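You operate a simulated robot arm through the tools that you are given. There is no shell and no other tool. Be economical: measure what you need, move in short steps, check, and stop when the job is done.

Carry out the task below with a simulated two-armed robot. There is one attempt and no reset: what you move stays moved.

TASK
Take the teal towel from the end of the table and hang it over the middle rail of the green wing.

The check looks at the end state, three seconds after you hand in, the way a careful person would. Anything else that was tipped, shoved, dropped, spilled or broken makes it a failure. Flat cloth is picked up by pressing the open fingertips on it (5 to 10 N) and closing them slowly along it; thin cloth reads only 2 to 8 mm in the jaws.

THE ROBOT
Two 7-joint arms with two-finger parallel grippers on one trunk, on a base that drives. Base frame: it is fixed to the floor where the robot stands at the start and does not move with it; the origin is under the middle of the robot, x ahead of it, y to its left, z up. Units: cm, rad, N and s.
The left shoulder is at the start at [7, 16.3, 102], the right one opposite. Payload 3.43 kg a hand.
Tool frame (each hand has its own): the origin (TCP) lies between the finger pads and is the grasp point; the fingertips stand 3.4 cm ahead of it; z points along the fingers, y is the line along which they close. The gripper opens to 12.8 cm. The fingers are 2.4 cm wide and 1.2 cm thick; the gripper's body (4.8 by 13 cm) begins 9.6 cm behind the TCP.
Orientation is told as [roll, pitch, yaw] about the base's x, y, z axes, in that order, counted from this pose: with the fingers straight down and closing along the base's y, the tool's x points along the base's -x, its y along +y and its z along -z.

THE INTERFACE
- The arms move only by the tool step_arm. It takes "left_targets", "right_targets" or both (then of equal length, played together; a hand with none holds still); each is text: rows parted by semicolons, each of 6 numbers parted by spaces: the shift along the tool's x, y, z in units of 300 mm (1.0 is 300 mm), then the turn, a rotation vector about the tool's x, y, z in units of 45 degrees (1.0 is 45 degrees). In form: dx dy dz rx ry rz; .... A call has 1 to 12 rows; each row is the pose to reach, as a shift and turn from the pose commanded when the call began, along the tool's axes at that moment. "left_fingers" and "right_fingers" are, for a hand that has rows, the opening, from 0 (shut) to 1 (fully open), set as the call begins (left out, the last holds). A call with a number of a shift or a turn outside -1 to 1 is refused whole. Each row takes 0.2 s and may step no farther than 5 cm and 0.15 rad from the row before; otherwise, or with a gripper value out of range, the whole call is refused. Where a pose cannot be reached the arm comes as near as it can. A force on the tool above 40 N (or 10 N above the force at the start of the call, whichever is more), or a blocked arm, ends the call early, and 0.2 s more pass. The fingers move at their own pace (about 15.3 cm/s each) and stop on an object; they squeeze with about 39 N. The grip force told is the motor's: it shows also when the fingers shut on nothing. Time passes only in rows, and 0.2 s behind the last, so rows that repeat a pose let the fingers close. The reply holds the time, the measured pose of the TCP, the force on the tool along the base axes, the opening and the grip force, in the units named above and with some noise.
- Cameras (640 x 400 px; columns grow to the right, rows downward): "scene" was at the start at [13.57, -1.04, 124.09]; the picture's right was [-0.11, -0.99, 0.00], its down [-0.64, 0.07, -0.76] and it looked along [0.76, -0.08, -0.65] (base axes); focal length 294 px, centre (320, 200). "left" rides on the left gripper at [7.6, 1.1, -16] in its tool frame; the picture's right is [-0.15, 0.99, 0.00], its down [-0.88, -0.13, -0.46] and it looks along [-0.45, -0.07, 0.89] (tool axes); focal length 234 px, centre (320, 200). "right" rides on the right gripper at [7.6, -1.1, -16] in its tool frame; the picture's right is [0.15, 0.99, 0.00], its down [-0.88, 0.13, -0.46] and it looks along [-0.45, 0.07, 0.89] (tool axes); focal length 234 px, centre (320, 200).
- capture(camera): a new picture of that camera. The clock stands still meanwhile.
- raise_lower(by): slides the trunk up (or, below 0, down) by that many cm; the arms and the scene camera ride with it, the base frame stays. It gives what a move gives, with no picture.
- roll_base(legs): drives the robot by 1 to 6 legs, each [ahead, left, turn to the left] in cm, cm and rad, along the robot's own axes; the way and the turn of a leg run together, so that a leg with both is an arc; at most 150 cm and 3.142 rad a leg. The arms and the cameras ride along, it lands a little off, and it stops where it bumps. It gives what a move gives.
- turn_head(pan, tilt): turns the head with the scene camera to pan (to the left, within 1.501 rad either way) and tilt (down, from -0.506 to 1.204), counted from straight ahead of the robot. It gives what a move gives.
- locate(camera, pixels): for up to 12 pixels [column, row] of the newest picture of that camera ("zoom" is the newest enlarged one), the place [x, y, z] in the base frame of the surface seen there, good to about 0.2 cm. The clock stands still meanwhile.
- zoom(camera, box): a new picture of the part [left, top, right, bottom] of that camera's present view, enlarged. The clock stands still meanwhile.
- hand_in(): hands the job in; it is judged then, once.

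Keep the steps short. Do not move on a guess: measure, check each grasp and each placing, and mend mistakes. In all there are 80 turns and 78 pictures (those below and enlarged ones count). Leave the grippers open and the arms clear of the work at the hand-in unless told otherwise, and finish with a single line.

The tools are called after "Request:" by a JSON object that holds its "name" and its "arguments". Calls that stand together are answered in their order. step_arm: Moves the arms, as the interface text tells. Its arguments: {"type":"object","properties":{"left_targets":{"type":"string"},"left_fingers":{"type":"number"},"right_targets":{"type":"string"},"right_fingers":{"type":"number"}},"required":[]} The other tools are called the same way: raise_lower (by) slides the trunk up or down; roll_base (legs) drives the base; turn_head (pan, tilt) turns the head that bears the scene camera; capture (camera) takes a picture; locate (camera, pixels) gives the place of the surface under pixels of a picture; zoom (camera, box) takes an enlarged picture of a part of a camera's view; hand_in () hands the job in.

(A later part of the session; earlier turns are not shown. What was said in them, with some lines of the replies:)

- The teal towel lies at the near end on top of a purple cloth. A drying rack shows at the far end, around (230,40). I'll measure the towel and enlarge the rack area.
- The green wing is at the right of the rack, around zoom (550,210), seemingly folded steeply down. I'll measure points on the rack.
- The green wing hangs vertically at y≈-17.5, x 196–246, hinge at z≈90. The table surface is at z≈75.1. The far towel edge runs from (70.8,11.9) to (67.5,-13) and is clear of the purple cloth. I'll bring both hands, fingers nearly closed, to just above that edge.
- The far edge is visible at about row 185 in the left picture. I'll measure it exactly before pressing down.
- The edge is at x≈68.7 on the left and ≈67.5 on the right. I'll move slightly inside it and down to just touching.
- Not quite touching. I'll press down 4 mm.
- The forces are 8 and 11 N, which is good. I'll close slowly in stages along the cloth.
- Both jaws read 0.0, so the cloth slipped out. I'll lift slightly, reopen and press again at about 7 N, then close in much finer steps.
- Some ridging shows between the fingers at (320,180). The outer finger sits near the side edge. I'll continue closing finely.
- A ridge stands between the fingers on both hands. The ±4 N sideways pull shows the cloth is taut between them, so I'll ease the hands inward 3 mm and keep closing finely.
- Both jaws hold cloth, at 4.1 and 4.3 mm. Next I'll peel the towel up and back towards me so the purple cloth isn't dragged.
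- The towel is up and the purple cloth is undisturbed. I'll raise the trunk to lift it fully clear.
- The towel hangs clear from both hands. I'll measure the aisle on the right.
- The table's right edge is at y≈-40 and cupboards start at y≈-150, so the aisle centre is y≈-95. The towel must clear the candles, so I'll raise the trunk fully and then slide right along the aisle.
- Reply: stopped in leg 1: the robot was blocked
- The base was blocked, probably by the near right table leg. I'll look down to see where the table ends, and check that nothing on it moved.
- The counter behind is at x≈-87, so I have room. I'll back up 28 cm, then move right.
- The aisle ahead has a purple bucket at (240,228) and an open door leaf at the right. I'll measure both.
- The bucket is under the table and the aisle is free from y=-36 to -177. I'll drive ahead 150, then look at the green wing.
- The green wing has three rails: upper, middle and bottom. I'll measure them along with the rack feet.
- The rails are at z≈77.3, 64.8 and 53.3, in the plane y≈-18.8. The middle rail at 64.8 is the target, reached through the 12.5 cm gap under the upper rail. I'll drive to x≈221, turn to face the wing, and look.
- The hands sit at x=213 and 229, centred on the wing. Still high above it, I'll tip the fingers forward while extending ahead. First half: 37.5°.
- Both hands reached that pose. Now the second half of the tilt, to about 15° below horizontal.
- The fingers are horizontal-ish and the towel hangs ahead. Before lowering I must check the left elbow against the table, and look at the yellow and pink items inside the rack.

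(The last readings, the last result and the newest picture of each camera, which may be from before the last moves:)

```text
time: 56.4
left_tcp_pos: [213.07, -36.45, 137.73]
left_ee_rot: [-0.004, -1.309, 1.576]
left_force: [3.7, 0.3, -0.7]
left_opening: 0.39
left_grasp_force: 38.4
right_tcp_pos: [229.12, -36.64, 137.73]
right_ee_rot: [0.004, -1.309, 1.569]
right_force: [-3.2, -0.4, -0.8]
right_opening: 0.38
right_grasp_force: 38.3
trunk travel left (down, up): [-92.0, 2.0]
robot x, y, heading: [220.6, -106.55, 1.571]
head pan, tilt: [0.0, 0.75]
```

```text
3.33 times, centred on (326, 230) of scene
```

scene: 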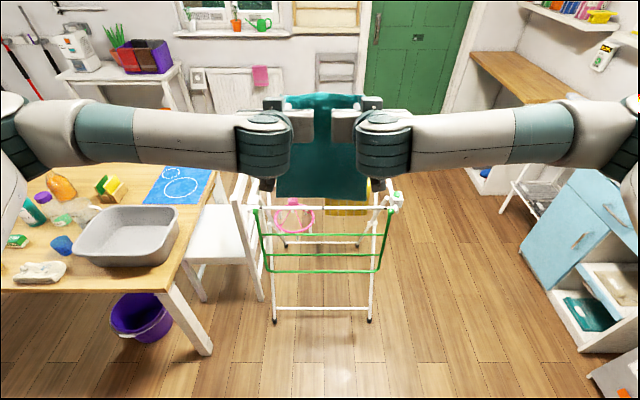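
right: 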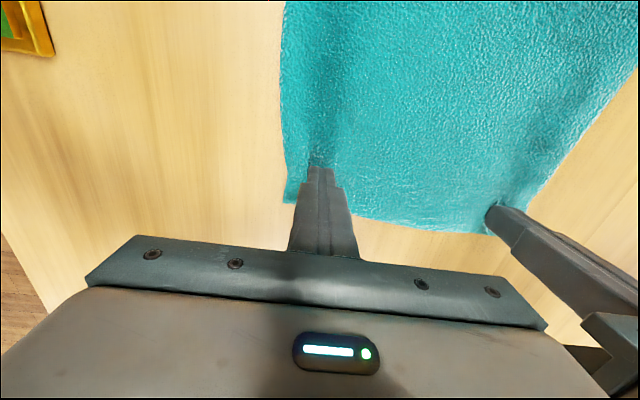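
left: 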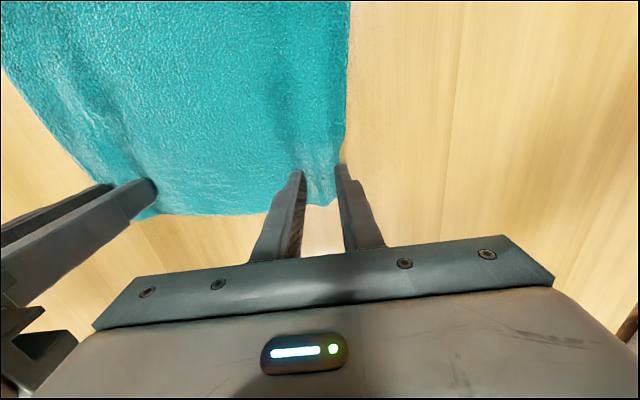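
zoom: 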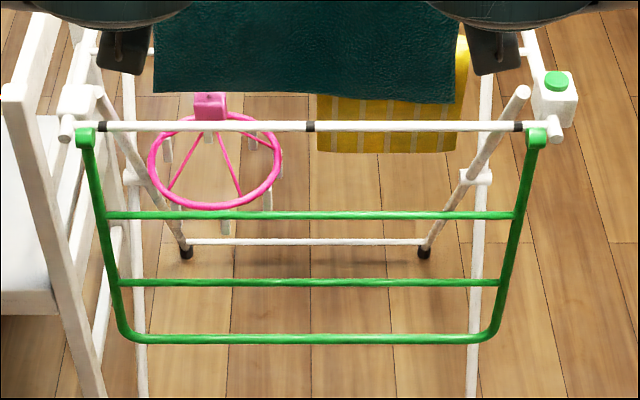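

Request:
{"name": "locate", "arguments": {"camera": "zoom", "pixels": [[330, 148], [450, 146], [450, 110], [330, 110], [162, 195], [210, 207], [278, 160], [210, 105], [165, 145], [228, 225], [268, 195], [235, 170]]}}

```text
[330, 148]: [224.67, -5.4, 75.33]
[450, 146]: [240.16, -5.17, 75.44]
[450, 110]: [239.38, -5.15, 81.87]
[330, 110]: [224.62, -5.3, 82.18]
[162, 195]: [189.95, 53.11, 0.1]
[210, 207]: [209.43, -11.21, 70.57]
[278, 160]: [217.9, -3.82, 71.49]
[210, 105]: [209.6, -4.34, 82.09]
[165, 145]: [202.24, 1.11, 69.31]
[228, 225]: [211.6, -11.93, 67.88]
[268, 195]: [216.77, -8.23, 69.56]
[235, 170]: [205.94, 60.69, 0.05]
```

Inside, the pink peg ring occupies x 201–218 at z≈66–71, and the yellow cloth ends at z≈75 above. So I should hang the towel at x≈219–242, to the right of the ring. I'll check the right-hand legs in that zone.

Request:
{"name": "locate", "arguments": {"camera": "zoom", "pixels": [[515, 100], [495, 135], [470, 172], [450, 205], [478, 230], [484, 160], [440, 225], [508, 213], [495, 283], [115, 215]]}}

Request:
{"name": "roll_base", "arguments": {"legs": [[0, -10, 0]]}}

Request:
{"name": "raise_lower", "arguments": {"by": -40}}

Request:
{"name": "capture", "arguments": {"camera": "scene"}}

```text
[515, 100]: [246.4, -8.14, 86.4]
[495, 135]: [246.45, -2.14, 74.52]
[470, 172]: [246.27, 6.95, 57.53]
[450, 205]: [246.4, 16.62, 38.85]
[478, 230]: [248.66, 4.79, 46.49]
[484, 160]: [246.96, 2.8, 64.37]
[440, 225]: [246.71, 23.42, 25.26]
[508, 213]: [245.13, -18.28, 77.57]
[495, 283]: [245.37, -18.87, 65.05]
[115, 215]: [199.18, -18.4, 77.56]
```

```text
time: 57.5
left_tcp_pos: [222.3, -36.49, 137.7]
left_ee_rot: [-0.02, -1.307, 1.592]
left_force: [3.9, 0.8, -0.4]
left_opening: 0.41
left_grasp_force: 38.8
right_tcp_pos: [238.24, -36.46, 137.76]
right_ee_rot: [-0.012, -1.307, 1.584]
right_force: [-3.2, -0.3, 0.2]
right_opening: 0.4
right_grasp_force: 38.5
trunk travel left (down, up): [-92.0, 2.0]
robot x, y, heading: [230.45, -106.15, 1.578]
head pan, tilt: [0.0, 0.75]
```

```text
time: 61.4
left_tcp_pos: [222.76, -36.41, 97.69]
left_ee_rot: [-0.003, -1.307, 1.579]
left_force: [3.2, -0.6, 0.1]
left_opening: 0.41
left_grasp_force: 39.0
right_tcp_pos: [238.73, -36.52, 97.85]
right_ee_rot: [0.003, -1.309, 1.569]
right_force: [-3.7, -0.9, -1.0]
right_opening: 0.39
right_grasp_force: 38.4
trunk travel left (down, up): [-52.0, 42.0]
robot x, y, heading: [230.58, -106.45, 1.568]
head pan, tilt: [0.0, 0.75]
```

```text
51 pictures are left
```

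scene: 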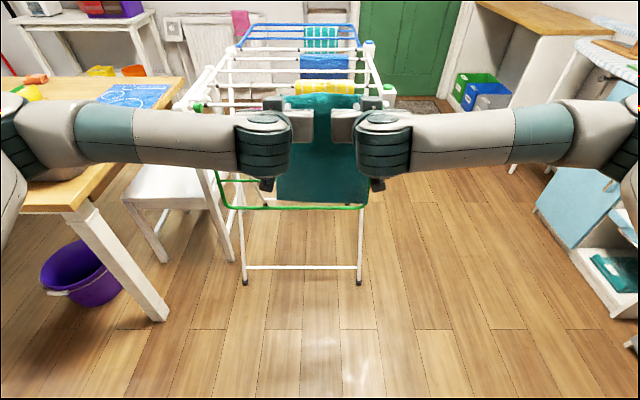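

The legs are at x≥246, so the zone is clear. I'll lower the rest of the way to TCP z≈69.5.

Request:
{"name": "raise_lower", "arguments": {"by": -28.2}}

Request:
{"name": "capture", "arguments": {"camera": "scene"}}

Request:
{"name": "capture", "arguments": {"camera": "left"}}

Request:
{"name": "capture", "arguments": {"camera": "right"}}

```text
time: 64.2
left_tcp_pos: [222.78, -36.46, 69.51]
left_ee_rot: [-0.002, -1.307, 1.577]
left_force: [3.7, 0.4, -0.7]
left_opening: 0.4
left_grasp_force: 38.4
right_tcp_pos: [238.89, -36.4, 69.6]
right_ee_rot: [0.004, -1.307, 1.568]
right_force: [-4.0, 0.2, -0.7]
right_opening: 0.41
right_grasp_force: 38.5
trunk travel left (down, up): [-23.8, 70.2]
robot x, y, heading: [230.78, -106.34, 1.568]
head pan, tilt: [0.0, 0.75]
```

```text
50 pictures are left
```

scene: 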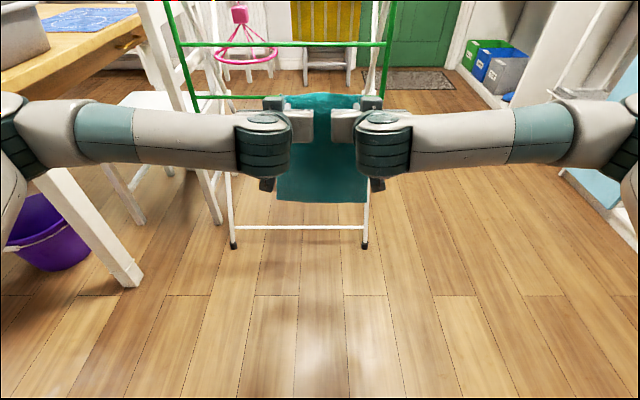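

```text
49 pictures are left
```

left: 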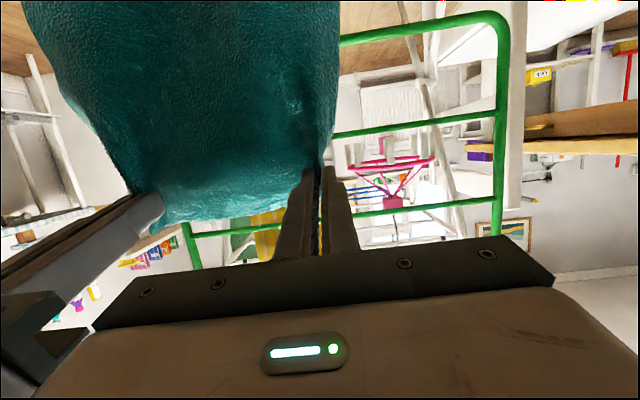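

```text
48 pictures are left
```

right: 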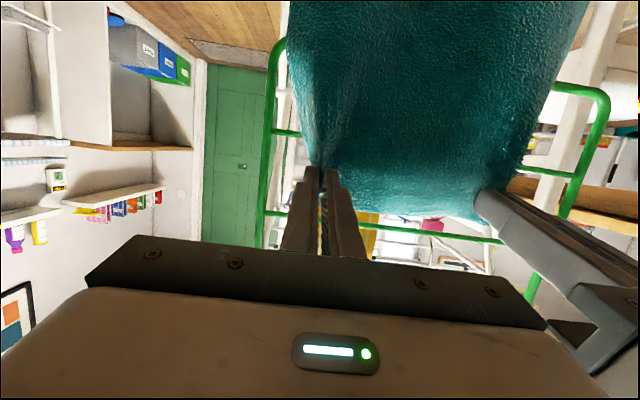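

The view is consistent and the fingers point into the gap. I'll drive 10 cm closer, which puts the tips at y≈-23, and recheck.

Request:
{"name": "roll_base", "arguments": {"legs": [[10, -0.5, 0]]}}

Request:
{"name": "turn_head", "arguments": {"pan": 0, "tilt": 0.5}}

Request:
{"name": "capture", "arguments": {"camera": "scene"}}

Request:
{"name": "capture", "arguments": {"camera": "left"}}

```text
time: 65.4
left_tcp_pos: [223.17, -26.58, 69.43]
left_ee_rot: [-0.004, -1.309, 1.576]
left_force: [4.4, 0.8, 0.1]
left_opening: 0.42
left_grasp_force: 38.2
right_tcp_pos: [239.18, -26.59, 69.48]
right_ee_rot: [0.004, -1.306, 1.57]
right_force: [-3.8, -0.5, -0.7]
right_opening: 0.38
right_grasp_force: 39.0
trunk travel left (down, up): [-23.8, 70.2]
robot x, y, heading: [231.49, -96.44, 1.578]
head pan, tilt: [0.0, 0.75]
```

```text
time: 66.1
left_tcp_pos: [223.23, -26.63, 69.41]
left_ee_rot: [-0.005, -1.307, 1.578]
left_force: [2.7, 0.1, 0.8]
left_opening: 0.42
left_grasp_force: 38.0
right_tcp_pos: [239.28, -26.66, 69.48]
right_ee_rot: [0.005, -1.307, 1.57]
right_force: [-3.4, -0.5, -0.4]
right_opening: 0.42
right_grasp_force: 38.8
trunk travel left (down, up): [-23.8, 70.2]
robot x, y, heading: [230.44, -96.35, 1.572]
head pan, tilt: [0.0, 0.499]
```

```text
47 pictures are left
```

scene: 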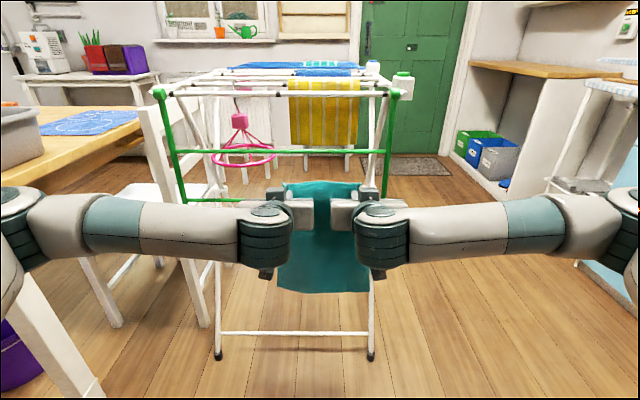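

```text
46 pictures are left
```

left: 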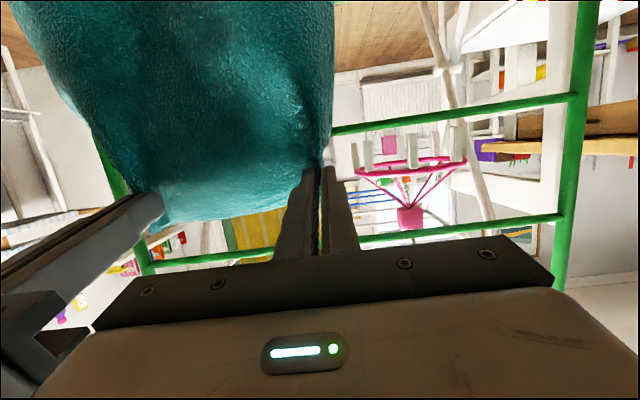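

Both hands line up with the gap, with TCP z≈69.5 between the rails at 64.8 and 77.3. I'll advance the first 10 cm with the arms.

Request:
{"name": "step_arm", "arguments": {"left_targets": "-0.02 0 0.064 0 0 0; -0.041 0 0.127 0 0 0; -0.061 0 0.191 0 0 0; -0.082 0 0.254 0 0 0; -0.102 0 0.318 0 0 0; -0.102 0 0.318 0 0 0", "right_targets": "-0.02 0 0.064 0 0 0; -0.041 0 0.127 0 0 0; -0.061 0 0.191 0 0 0; -0.082 0 0.254 0 0 0; -0.102 0 0.318 0 0 0; -0.102 0 0.318 0 0 0"}}

Request:
{"name": "capture", "arguments": {"camera": "scene"}}

Request:
{"name": "capture", "arguments": {"camera": "left"}}

Request:
{"name": "capture", "arguments": {"camera": "right"}}

```text
time: 67.5
left_tcp_pos: [223.17, -16.55, 69.88]
left_ee_rot: [-0.002, -1.308, 1.577]
left_force: [3.9, 0.3, 0.1]
left_opening: 0.37
left_grasp_force: 38.7
right_tcp_pos: [239.25, -16.52, 70.0]
right_ee_rot: [0.003, -1.308, 1.572]
right_force: [-4.2, 0.2, -0.1]
right_opening: 0.37
right_grasp_force: 38.1
trunk travel left (down, up): [-23.8, 70.2]
robot x, y, heading: [231.03, -96.45, 1.573]
head pan, tilt: [0.0, 0.499]
```

```text
45 pictures are left
```

scene: 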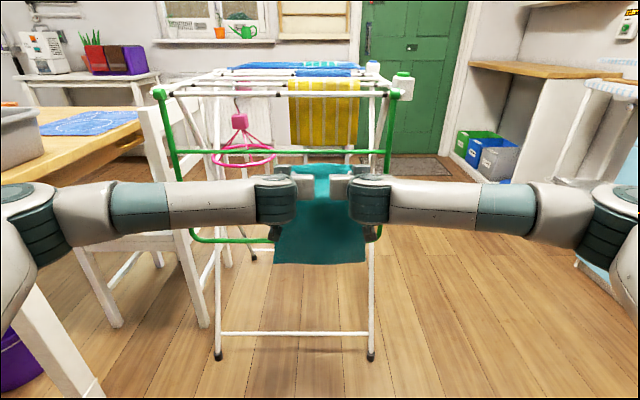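

```text
44 pictures are left
```

left: 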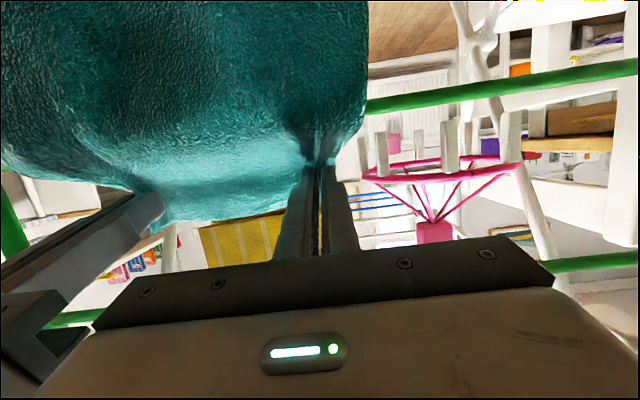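

```text
43 pictures are left
```

right: 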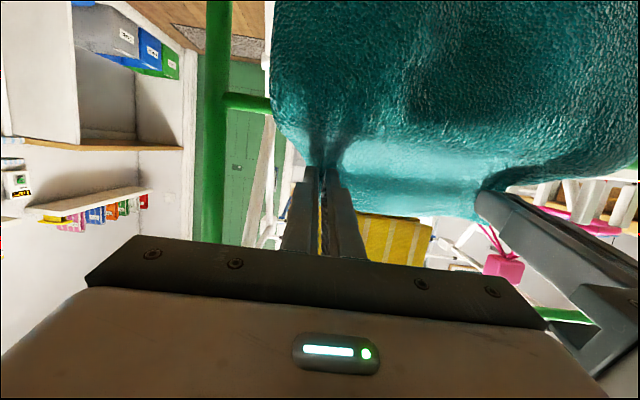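

The towel is draped across the rail. The right gripper body is close in x to the side bar at x≈245.5, so I'll move that hand 1.2 cm inward while advancing the last 6.5 cm.

Request:
{"name": "step_arm", "arguments": {"left_targets": "-0.014 0 0.052 0 0 0; -0.028 0 0.105 0 0 0; -0.042 0 0.157 0 0 0; -0.056 0 0.209 0 0 0; -0.056 0 0.209 0 0 0", "right_targets": "-0.014 0.02 0.052 0 0 0; -0.028 0.04 0.105 0 0 0; -0.042 0.04 0.157 0 0 0; -0.056 0.04 0.209 0 0 0; -0.056 0.04 0.209 0 0 0"}}

Request:
{"name": "capture", "arguments": {"camera": "scene"}}

Request:
{"name": "capture", "arguments": {"camera": "left"}}

Request:
{"name": "capture", "arguments": {"camera": "right"}}

```text
time: 68.7
left_tcp_pos: [223.27, -10.05, 69.96]
left_ee_rot: [-0.004, -1.308, 1.578]
left_force: [0.7, -0.1, 0.7]
left_opening: 0.42
left_grasp_force: 38.8
right_tcp_pos: [237.98, -10.14, 70.08]
right_ee_rot: [0.002, -1.306, 1.569]
right_force: [-0.2, 0.3, 0.3]
right_opening: 0.41
right_grasp_force: 38.3
trunk travel left (down, up): [-23.8, 70.2]
robot x, y, heading: [230.67, -96.34, 1.573]
head pan, tilt: [0.0, 0.499]
```

```text
42 pictures are left
```

scene: 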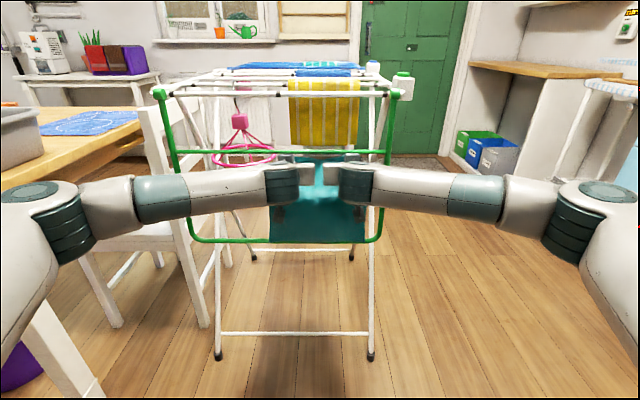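

```text
41 pictures are left
```

left: 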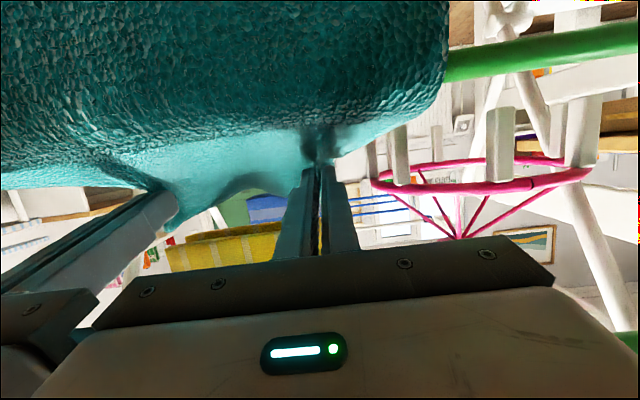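

```text
40 pictures are left
```

right: 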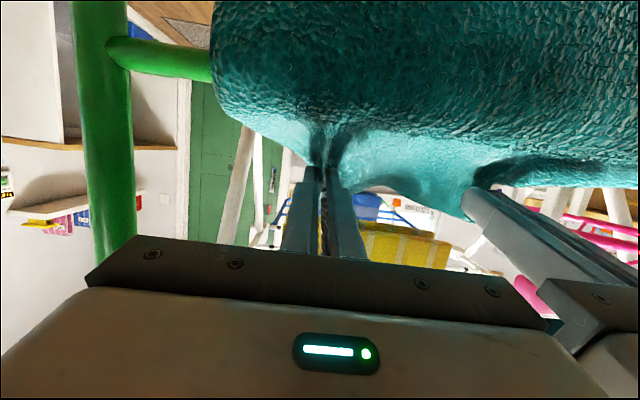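

The towel drapes over the middle rail. I'll measure the outer lower hem to judge the balance.

Request:
{"name": "locate", "arguments": {"camera": "scene", "pixels": [[275, 241], [318, 240], [360, 240], [318, 215], [250, 240], [310, 195], [362, 208], [272, 212]]}}

```text
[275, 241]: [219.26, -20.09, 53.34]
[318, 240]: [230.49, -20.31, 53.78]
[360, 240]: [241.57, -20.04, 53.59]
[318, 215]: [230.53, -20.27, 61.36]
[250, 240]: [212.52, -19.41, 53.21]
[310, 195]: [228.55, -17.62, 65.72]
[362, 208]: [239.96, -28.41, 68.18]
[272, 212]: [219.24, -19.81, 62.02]
```

The outer hem is only 12 cm below the rail, so about 17 cm is inside. For better balance I'll retract to outside the rail and re-insert 2.5 cm less deep along the same path.

Request:
{"name": "step_arm", "arguments": {"left_targets": "0.026 0 -0.097 0 0 0; 0.052 0 -0.193 0 0 0; 0.078 0 -0.29 0 0 0; 0.104 0 -0.386 0 0 0; 0.13 0 -0.483 0 0 0; 0.13 0 -0.483 0 0 0; 0.13 0 -0.483 0 0 0; 0.103 0 -0.383 0 0 0; 0.076 0 -0.282 0 0 0; 0.049 0 -0.181 0 0 0; 0.022 0 -0.08 0 0 0; 0.022 0 -0.08 0 0 0", "right_targets": "0.026 0 -0.097 0 0 0; 0.052 0 -0.193 0 0 0; 0.078 0 -0.29 0 0 0; 0.104 0 -0.386 0 0 0; 0.13 0 -0.483 0 0 0; 0.13 0 -0.483 0 0 0; 0.13 0 -0.483 0 0 0; 0.103 0 -0.383 0 0 0; 0.076 0 -0.282 0 0 0; 0.049 0 -0.181 0 0 0; 0.022 0 -0.08 0 0 0; 0.022 0 -0.08 0 0 0"}}

Request:
{"name": "capture", "arguments": {"camera": "scene"}}

Request:
{"name": "locate", "arguments": {"camera": "scene", "pixels": [[275, 246], [318, 246], [360, 246], [318, 250], [318, 254]]}}

```text
time: 71.3
left_tcp_pos: [223.33, -12.36, 69.95]
left_ee_rot: [-0.005, -1.308, 1.577]
left_force: [0.1, -0.6, -0.2]
left_opening: 0.4
left_grasp_force: 38.7
right_tcp_pos: [237.94, -12.57, 70.16]
right_ee_rot: [0.003, -1.306, 1.57]
right_force: [-0.3, -1.0, -0.3]
right_opening: 0.39
right_grasp_force: 38.4
trunk travel left (down, up): [-23.8, 70.2]
robot x, y, heading: [230.83, -96.11, 1.571]
head pan, tilt: [0.0, 0.499]
```

```text
39 pictures are left
```

scene: 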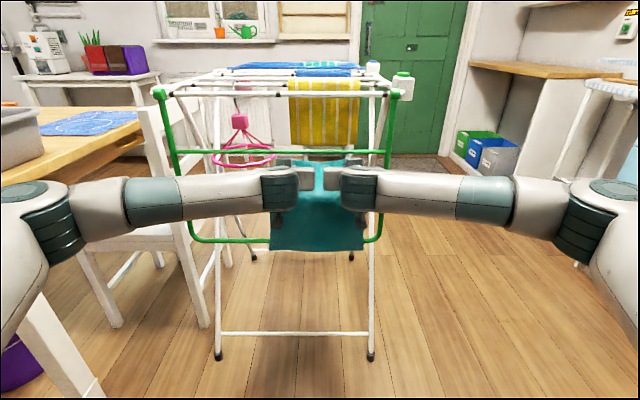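

```text
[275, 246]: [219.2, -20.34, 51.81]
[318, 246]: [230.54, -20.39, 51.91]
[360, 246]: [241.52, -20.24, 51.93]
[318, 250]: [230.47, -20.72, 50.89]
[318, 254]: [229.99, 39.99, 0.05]
```

The outer hang is now about 15 cm, well balanced. I'll tilt the fingers a further 15° down inside, so the inner edge only falls gently, before opening.

Request:
{"name": "step_arm", "arguments": {"left_targets": "0.05 0 0.01 0 0.111 0; 0.1 0 0.02 0 0.222 0; 0.154 0 0.031 0 0.333 0; 0.154 0 0.031 0 0.333 0", "right_targets": "0.05 0 0.01 0 0.111 0; 0.1 0 0.02 0 0.222 0; 0.154 0 0.031 0 0.333 0; 0.154 0 0.031 0 0.333 0"}}

Request:
{"name": "capture", "arguments": {"camera": "left"}}

Request:
{"name": "capture", "arguments": {"camera": "right"}}

```text
time: 72.3
left_tcp_pos: [223.17, -12.75, 65.33]
left_ee_rot: [-0.002, -1.046, 1.574]
left_force: [0.3, 0.1, 0.8]
left_opening: 0.4
left_grasp_force: 38.5
right_tcp_pos: [238.01, -12.9, 65.46]
right_ee_rot: [0.002, -1.045, 1.571]
right_force: [-0.2, 0.4, 0.0]
right_opening: 0.38
right_grasp_force: 38.4
trunk travel left (down, up): [-23.8, 70.2]
robot x, y, heading: [230.85, -96.2, 1.574]
head pan, tilt: [0.0, 0.499]
```

```text
38 pictures are left
```

left: 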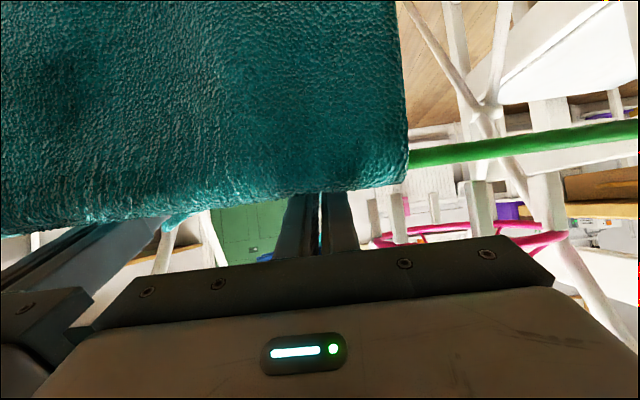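

```text
37 pictures are left
```

right: 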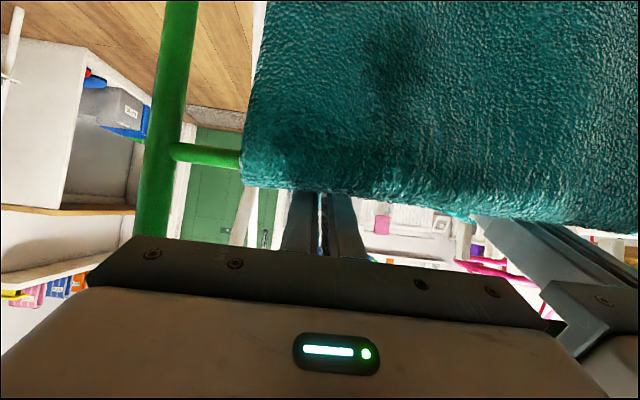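

No contact forces, and the cloth is over the rail on both hands. I'll open the fingers a little, to 2 cm.

Request:
{"name": "step_arm", "arguments": {"left_targets": "0 0 0 0 0 0; 0 0 0 0 0 0; 0 0 0 0 0 0; 0 0 0 0 0 0", "right_targets": "0 0 0 0 0 0; 0 0 0 0 0 0; 0 0 0 0 0 0; 0 0 0 0 0 0", "left_fingers": 0.15, "right_fingers": 0.15}}

Request:
{"name": "capture", "arguments": {"camera": "left"}}

Request:
{"name": "capture", "arguments": {"camera": "scene"}}

```text
time: 73.3
left_tcp_pos: [223.1, -12.75, 65.32]
left_ee_rot: [-0.003, -1.048, 1.575]
left_force: [0.1, 0.4, -0.1]
left_opening: 1.93
left_grasp_force: 0.1
right_tcp_pos: [238.06, -12.85, 65.3]
right_ee_rot: [0.002, -1.045, 1.572]
right_force: [0.8, 0.0, 0.1]
right_opening: 1.9
right_grasp_force: 0.1
trunk travel left (down, up): [-23.8, 70.2]
robot x, y, heading: [230.71, -96.42, 1.569]
head pan, tilt: [0.0, 0.499]
```

```text
36 pictures are left
```

left: 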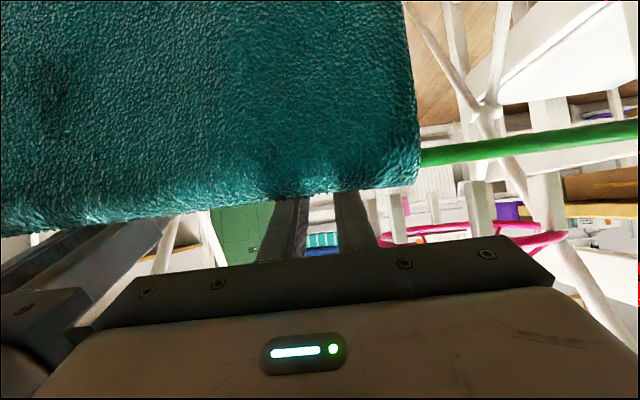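

```text
35 pictures are left
```

scene: 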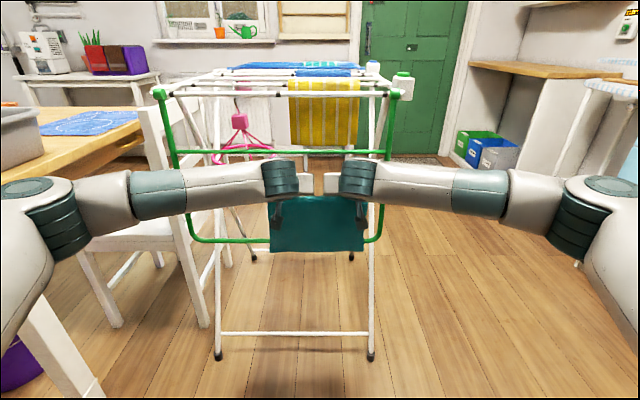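

The fingers are open, the towel stays put and forces are zero. I'll withdraw slowly straight back along the fingers.

Request:
{"name": "step_arm", "arguments": {"left_targets": "0 0 -0.04 0 0 0; 0 0 -0.08 0 0 0; 0 0 -0.13 0 0 0; 0 0 -0.18 0 0 0; 0 0 -0.24 0 0 0; 0 0 -0.3 0 0 0", "right_targets": "0 0 -0.04 0 0 0; 0 0 -0.08 0 0 0; 0 0 -0.13 0 0 0; 0 0 -0.18 0 0 0; 0 0 -0.24 0 0 0; 0 0 -0.3 0 0 0"}}

Request:
{"name": "capture", "arguments": {"camera": "left"}}

Request:
{"name": "capture", "arguments": {"camera": "right"}}

Request:
{"name": "zoom", "arguments": {"camera": "scene", "box": [224, 130, 416, 270]}}

```text
time: 74.7
left_tcp_pos: [223.15, -20.66, 69.77]
left_ee_rot: [-0.005, -1.046, 1.575]
left_force: [-0.7, -0.9, -0.3]
left_opening: 1.92
left_grasp_force: 0.0
right_tcp_pos: [237.97, -20.65, 69.89]
right_ee_rot: [0.001, -1.047, 1.573]
right_force: [-0.2, -0.2, 0.6]
right_opening: 1.91
right_grasp_force: 0.0
trunk travel left (down, up): [-23.8, 70.2]
robot x, y, heading: [230.94, -96.4, 1.576]
head pan, tilt: [0.0, 0.499]
```

```text
34 pictures are left
```

left: 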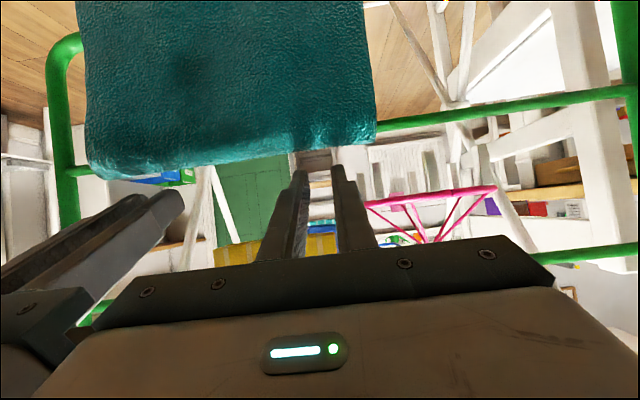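

```text
33 pictures are left
```

right: 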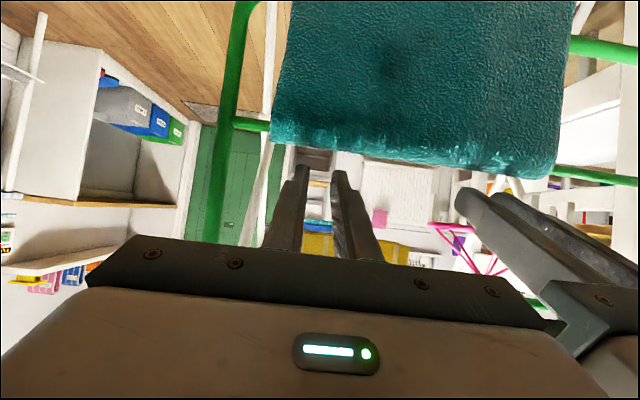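

```text
2.86 times, centred on (320, 200) of scene
```

zoom: 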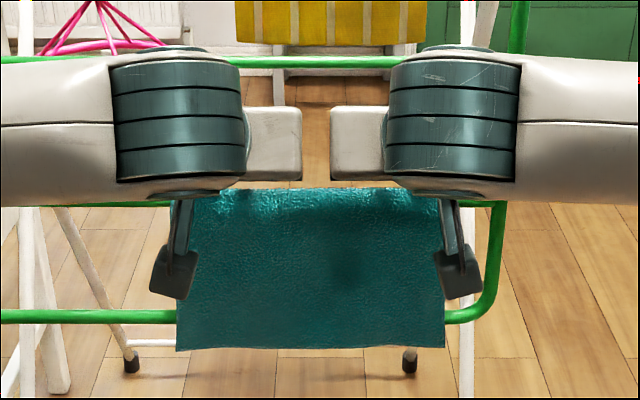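

The fingers are free of the cloth. I'll withdraw the remaining way, then back the base off to inspect.

Request:
{"name": "step_arm", "arguments": {"left_targets": "0 0 -0.08 0 0 0; 0 0 -0.18 0 0 0; 0 0 -0.3 0 0 0; 0 0 -0.42 0 0 0", "right_targets": "0 0 -0.08 0 0 0; 0 0 -0.18 0 0 0; 0 0 -0.3 0 0 0; 0 0 -0.42 0 0 0"}}

Request:
{"name": "roll_base", "arguments": {"legs": [[-25, 0, 0]]}}

Request:
{"name": "raise_lower", "arguments": {"by": 35}}

Request:
{"name": "turn_head", "arguments": {"pan": 0, "tilt": 0.6}}

Request:
{"name": "capture", "arguments": {"camera": "scene"}}

```text
time: 75.7
left_tcp_pos: [223.3, -31.62, 76.17]
left_ee_rot: [-0.001, -1.045, 1.576]
left_force: [0.5, 0.0, -0.3]
left_opening: 1.9
left_grasp_force: 0.1
right_tcp_pos: [237.96, -31.67, 76.3]
right_ee_rot: [0.0, -1.047, 1.572]
right_force: [-0.6, -0.7, 0.6]
right_opening: 1.91
right_grasp_force: 0.0
trunk travel left (down, up): [-23.8, 70.2]
robot x, y, heading: [231.04, -96.46, 1.571]
head pan, tilt: [0.0, 0.499]
```

```text
time: 77.5
left_tcp_pos: [223.32, -56.28, 76.16]
left_ee_rot: [-0.003, -1.047, 1.574]
left_force: [-0.9, 0.5, -0.1]
left_opening: 1.92
left_grasp_force: 0.0
right_tcp_pos: [238.03, -56.59, 76.29]
right_ee_rot: [0.001, -1.048, 1.57]
right_force: [0.0, -0.4, 0.1]
right_opening: 1.91
right_grasp_force: 0.1
trunk travel left (down, up): [-23.8, 70.2]
robot x, y, heading: [231.13, -121.02, 1.57]
head pan, tilt: [0.0, 0.499]
```

```text
time: 81.0
left_tcp_pos: [223.46, -56.38, 111.15]
left_ee_rot: [-0.002, -1.046, 1.574]
left_force: [0.9, 0.7, 0.4]
left_opening: 1.91
left_grasp_force: 0.0
right_tcp_pos: [238.0, -56.44, 111.17]
right_ee_rot: [0.002, -1.045, 1.571]
right_force: [0.4, -0.5, 0.3]
right_opening: 1.91
right_grasp_force: 0.0
trunk travel left (down, up): [-58.8, 35.2]
robot x, y, heading: [230.89, -121.11, 1.568]
head pan, tilt: [0.0, 0.499]
```

```text
time: 81.6
left_tcp_pos: [223.43, -56.31, 111.19]
left_ee_rot: [-0.002, -1.045, 1.574]
left_force: [0.3, 0.3, -0.3]
left_opening: 1.89
left_grasp_force: 0.0
right_tcp_pos: [238.1, -56.4, 111.16]
right_ee_rot: [0.003, -1.045, 1.571]
right_force: [0.0, -0.1, 0.5]
right_opening: 1.94
right_grasp_force: 0.1
trunk travel left (down, up): [-58.8, 35.2]
robot x, y, heading: [230.86, -121.39, 1.573]
head pan, tilt: [0.0, 0.6]
```

```text
31 pictures are left
```

scene: 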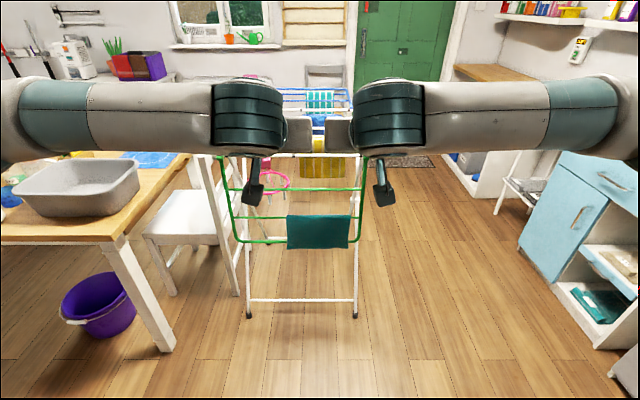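

Request:
{"name": "zoom", "arguments": {"camera": "scene", "box": [216, 150, 392, 260]}}

Request:
{"name": "step_arm", "arguments": {"left_targets": "0 0 0 0 0 0; 0 0 0 0 0 0; 0 0 0 0 0 0", "right_targets": "0 0 0 0 0 0; 0 0 0 0 0 0; 0 0 0 0 0 0", "left_fingers": 0.5, "right_fingers": 0.5}}

Request:
{"name": "locate", "arguments": {"camera": "zoom", "pixels": [[370, 237], [370, 290], [370, 345], [270, 345], [470, 345], [190, 240], [490, 235], [370, 140], [190, 330], [350, 100]]}}

```text
3.64 times, centred on (304, 205) of scene
```

zoom: 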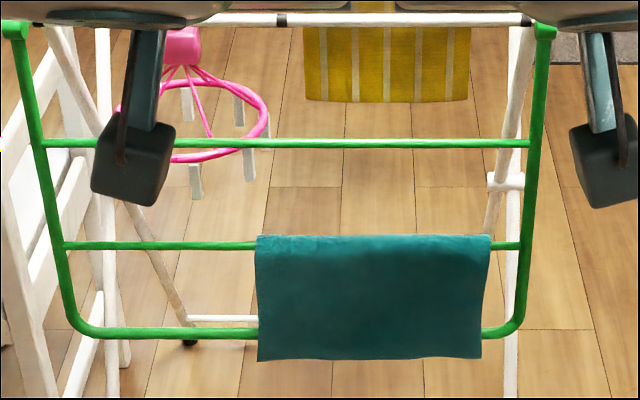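

```text
time: 82.4
left_tcp_pos: [223.36, -56.28, 111.14]
left_ee_rot: [-0.002, -1.045, 1.574]
left_force: [0.0, -0.6, 0.2]
left_opening: 6.4
left_grasp_force: 0.0
right_tcp_pos: [238.11, -56.46, 111.16]
right_ee_rot: [0.002, -1.045, 1.569]
right_force: [-0.9, -0.8, -0.4]
right_opening: 6.4
right_grasp_force: 0.1
trunk travel left (down, up): [-58.8, 35.2]
robot x, y, heading: [230.89, -121.21, 1.566]
head pan, tilt: [0.0, 0.6]
```

```text
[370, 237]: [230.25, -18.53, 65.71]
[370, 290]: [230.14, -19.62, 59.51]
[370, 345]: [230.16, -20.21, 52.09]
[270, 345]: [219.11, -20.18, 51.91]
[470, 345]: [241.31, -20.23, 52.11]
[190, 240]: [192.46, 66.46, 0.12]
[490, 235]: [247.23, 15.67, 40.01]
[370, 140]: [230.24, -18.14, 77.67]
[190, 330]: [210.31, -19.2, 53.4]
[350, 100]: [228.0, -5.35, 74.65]
```

The towel hangs flat and square over the middle rail: fold at z≈65.7, outer hem at z≈51, x 218.5–242. The peg ring and yellow cloth hang clear and upright, and the grippers are open and clear. I'm handing in.

Request:
{"name": "hand_in", "arguments": {}}

```text
The job is handed in.
```

The teal towel is hanging over the middle rail of the green wing, and both grippers are open and clear; the base touched something once, probably a table leg, and I saw nothing on the table fall or move.
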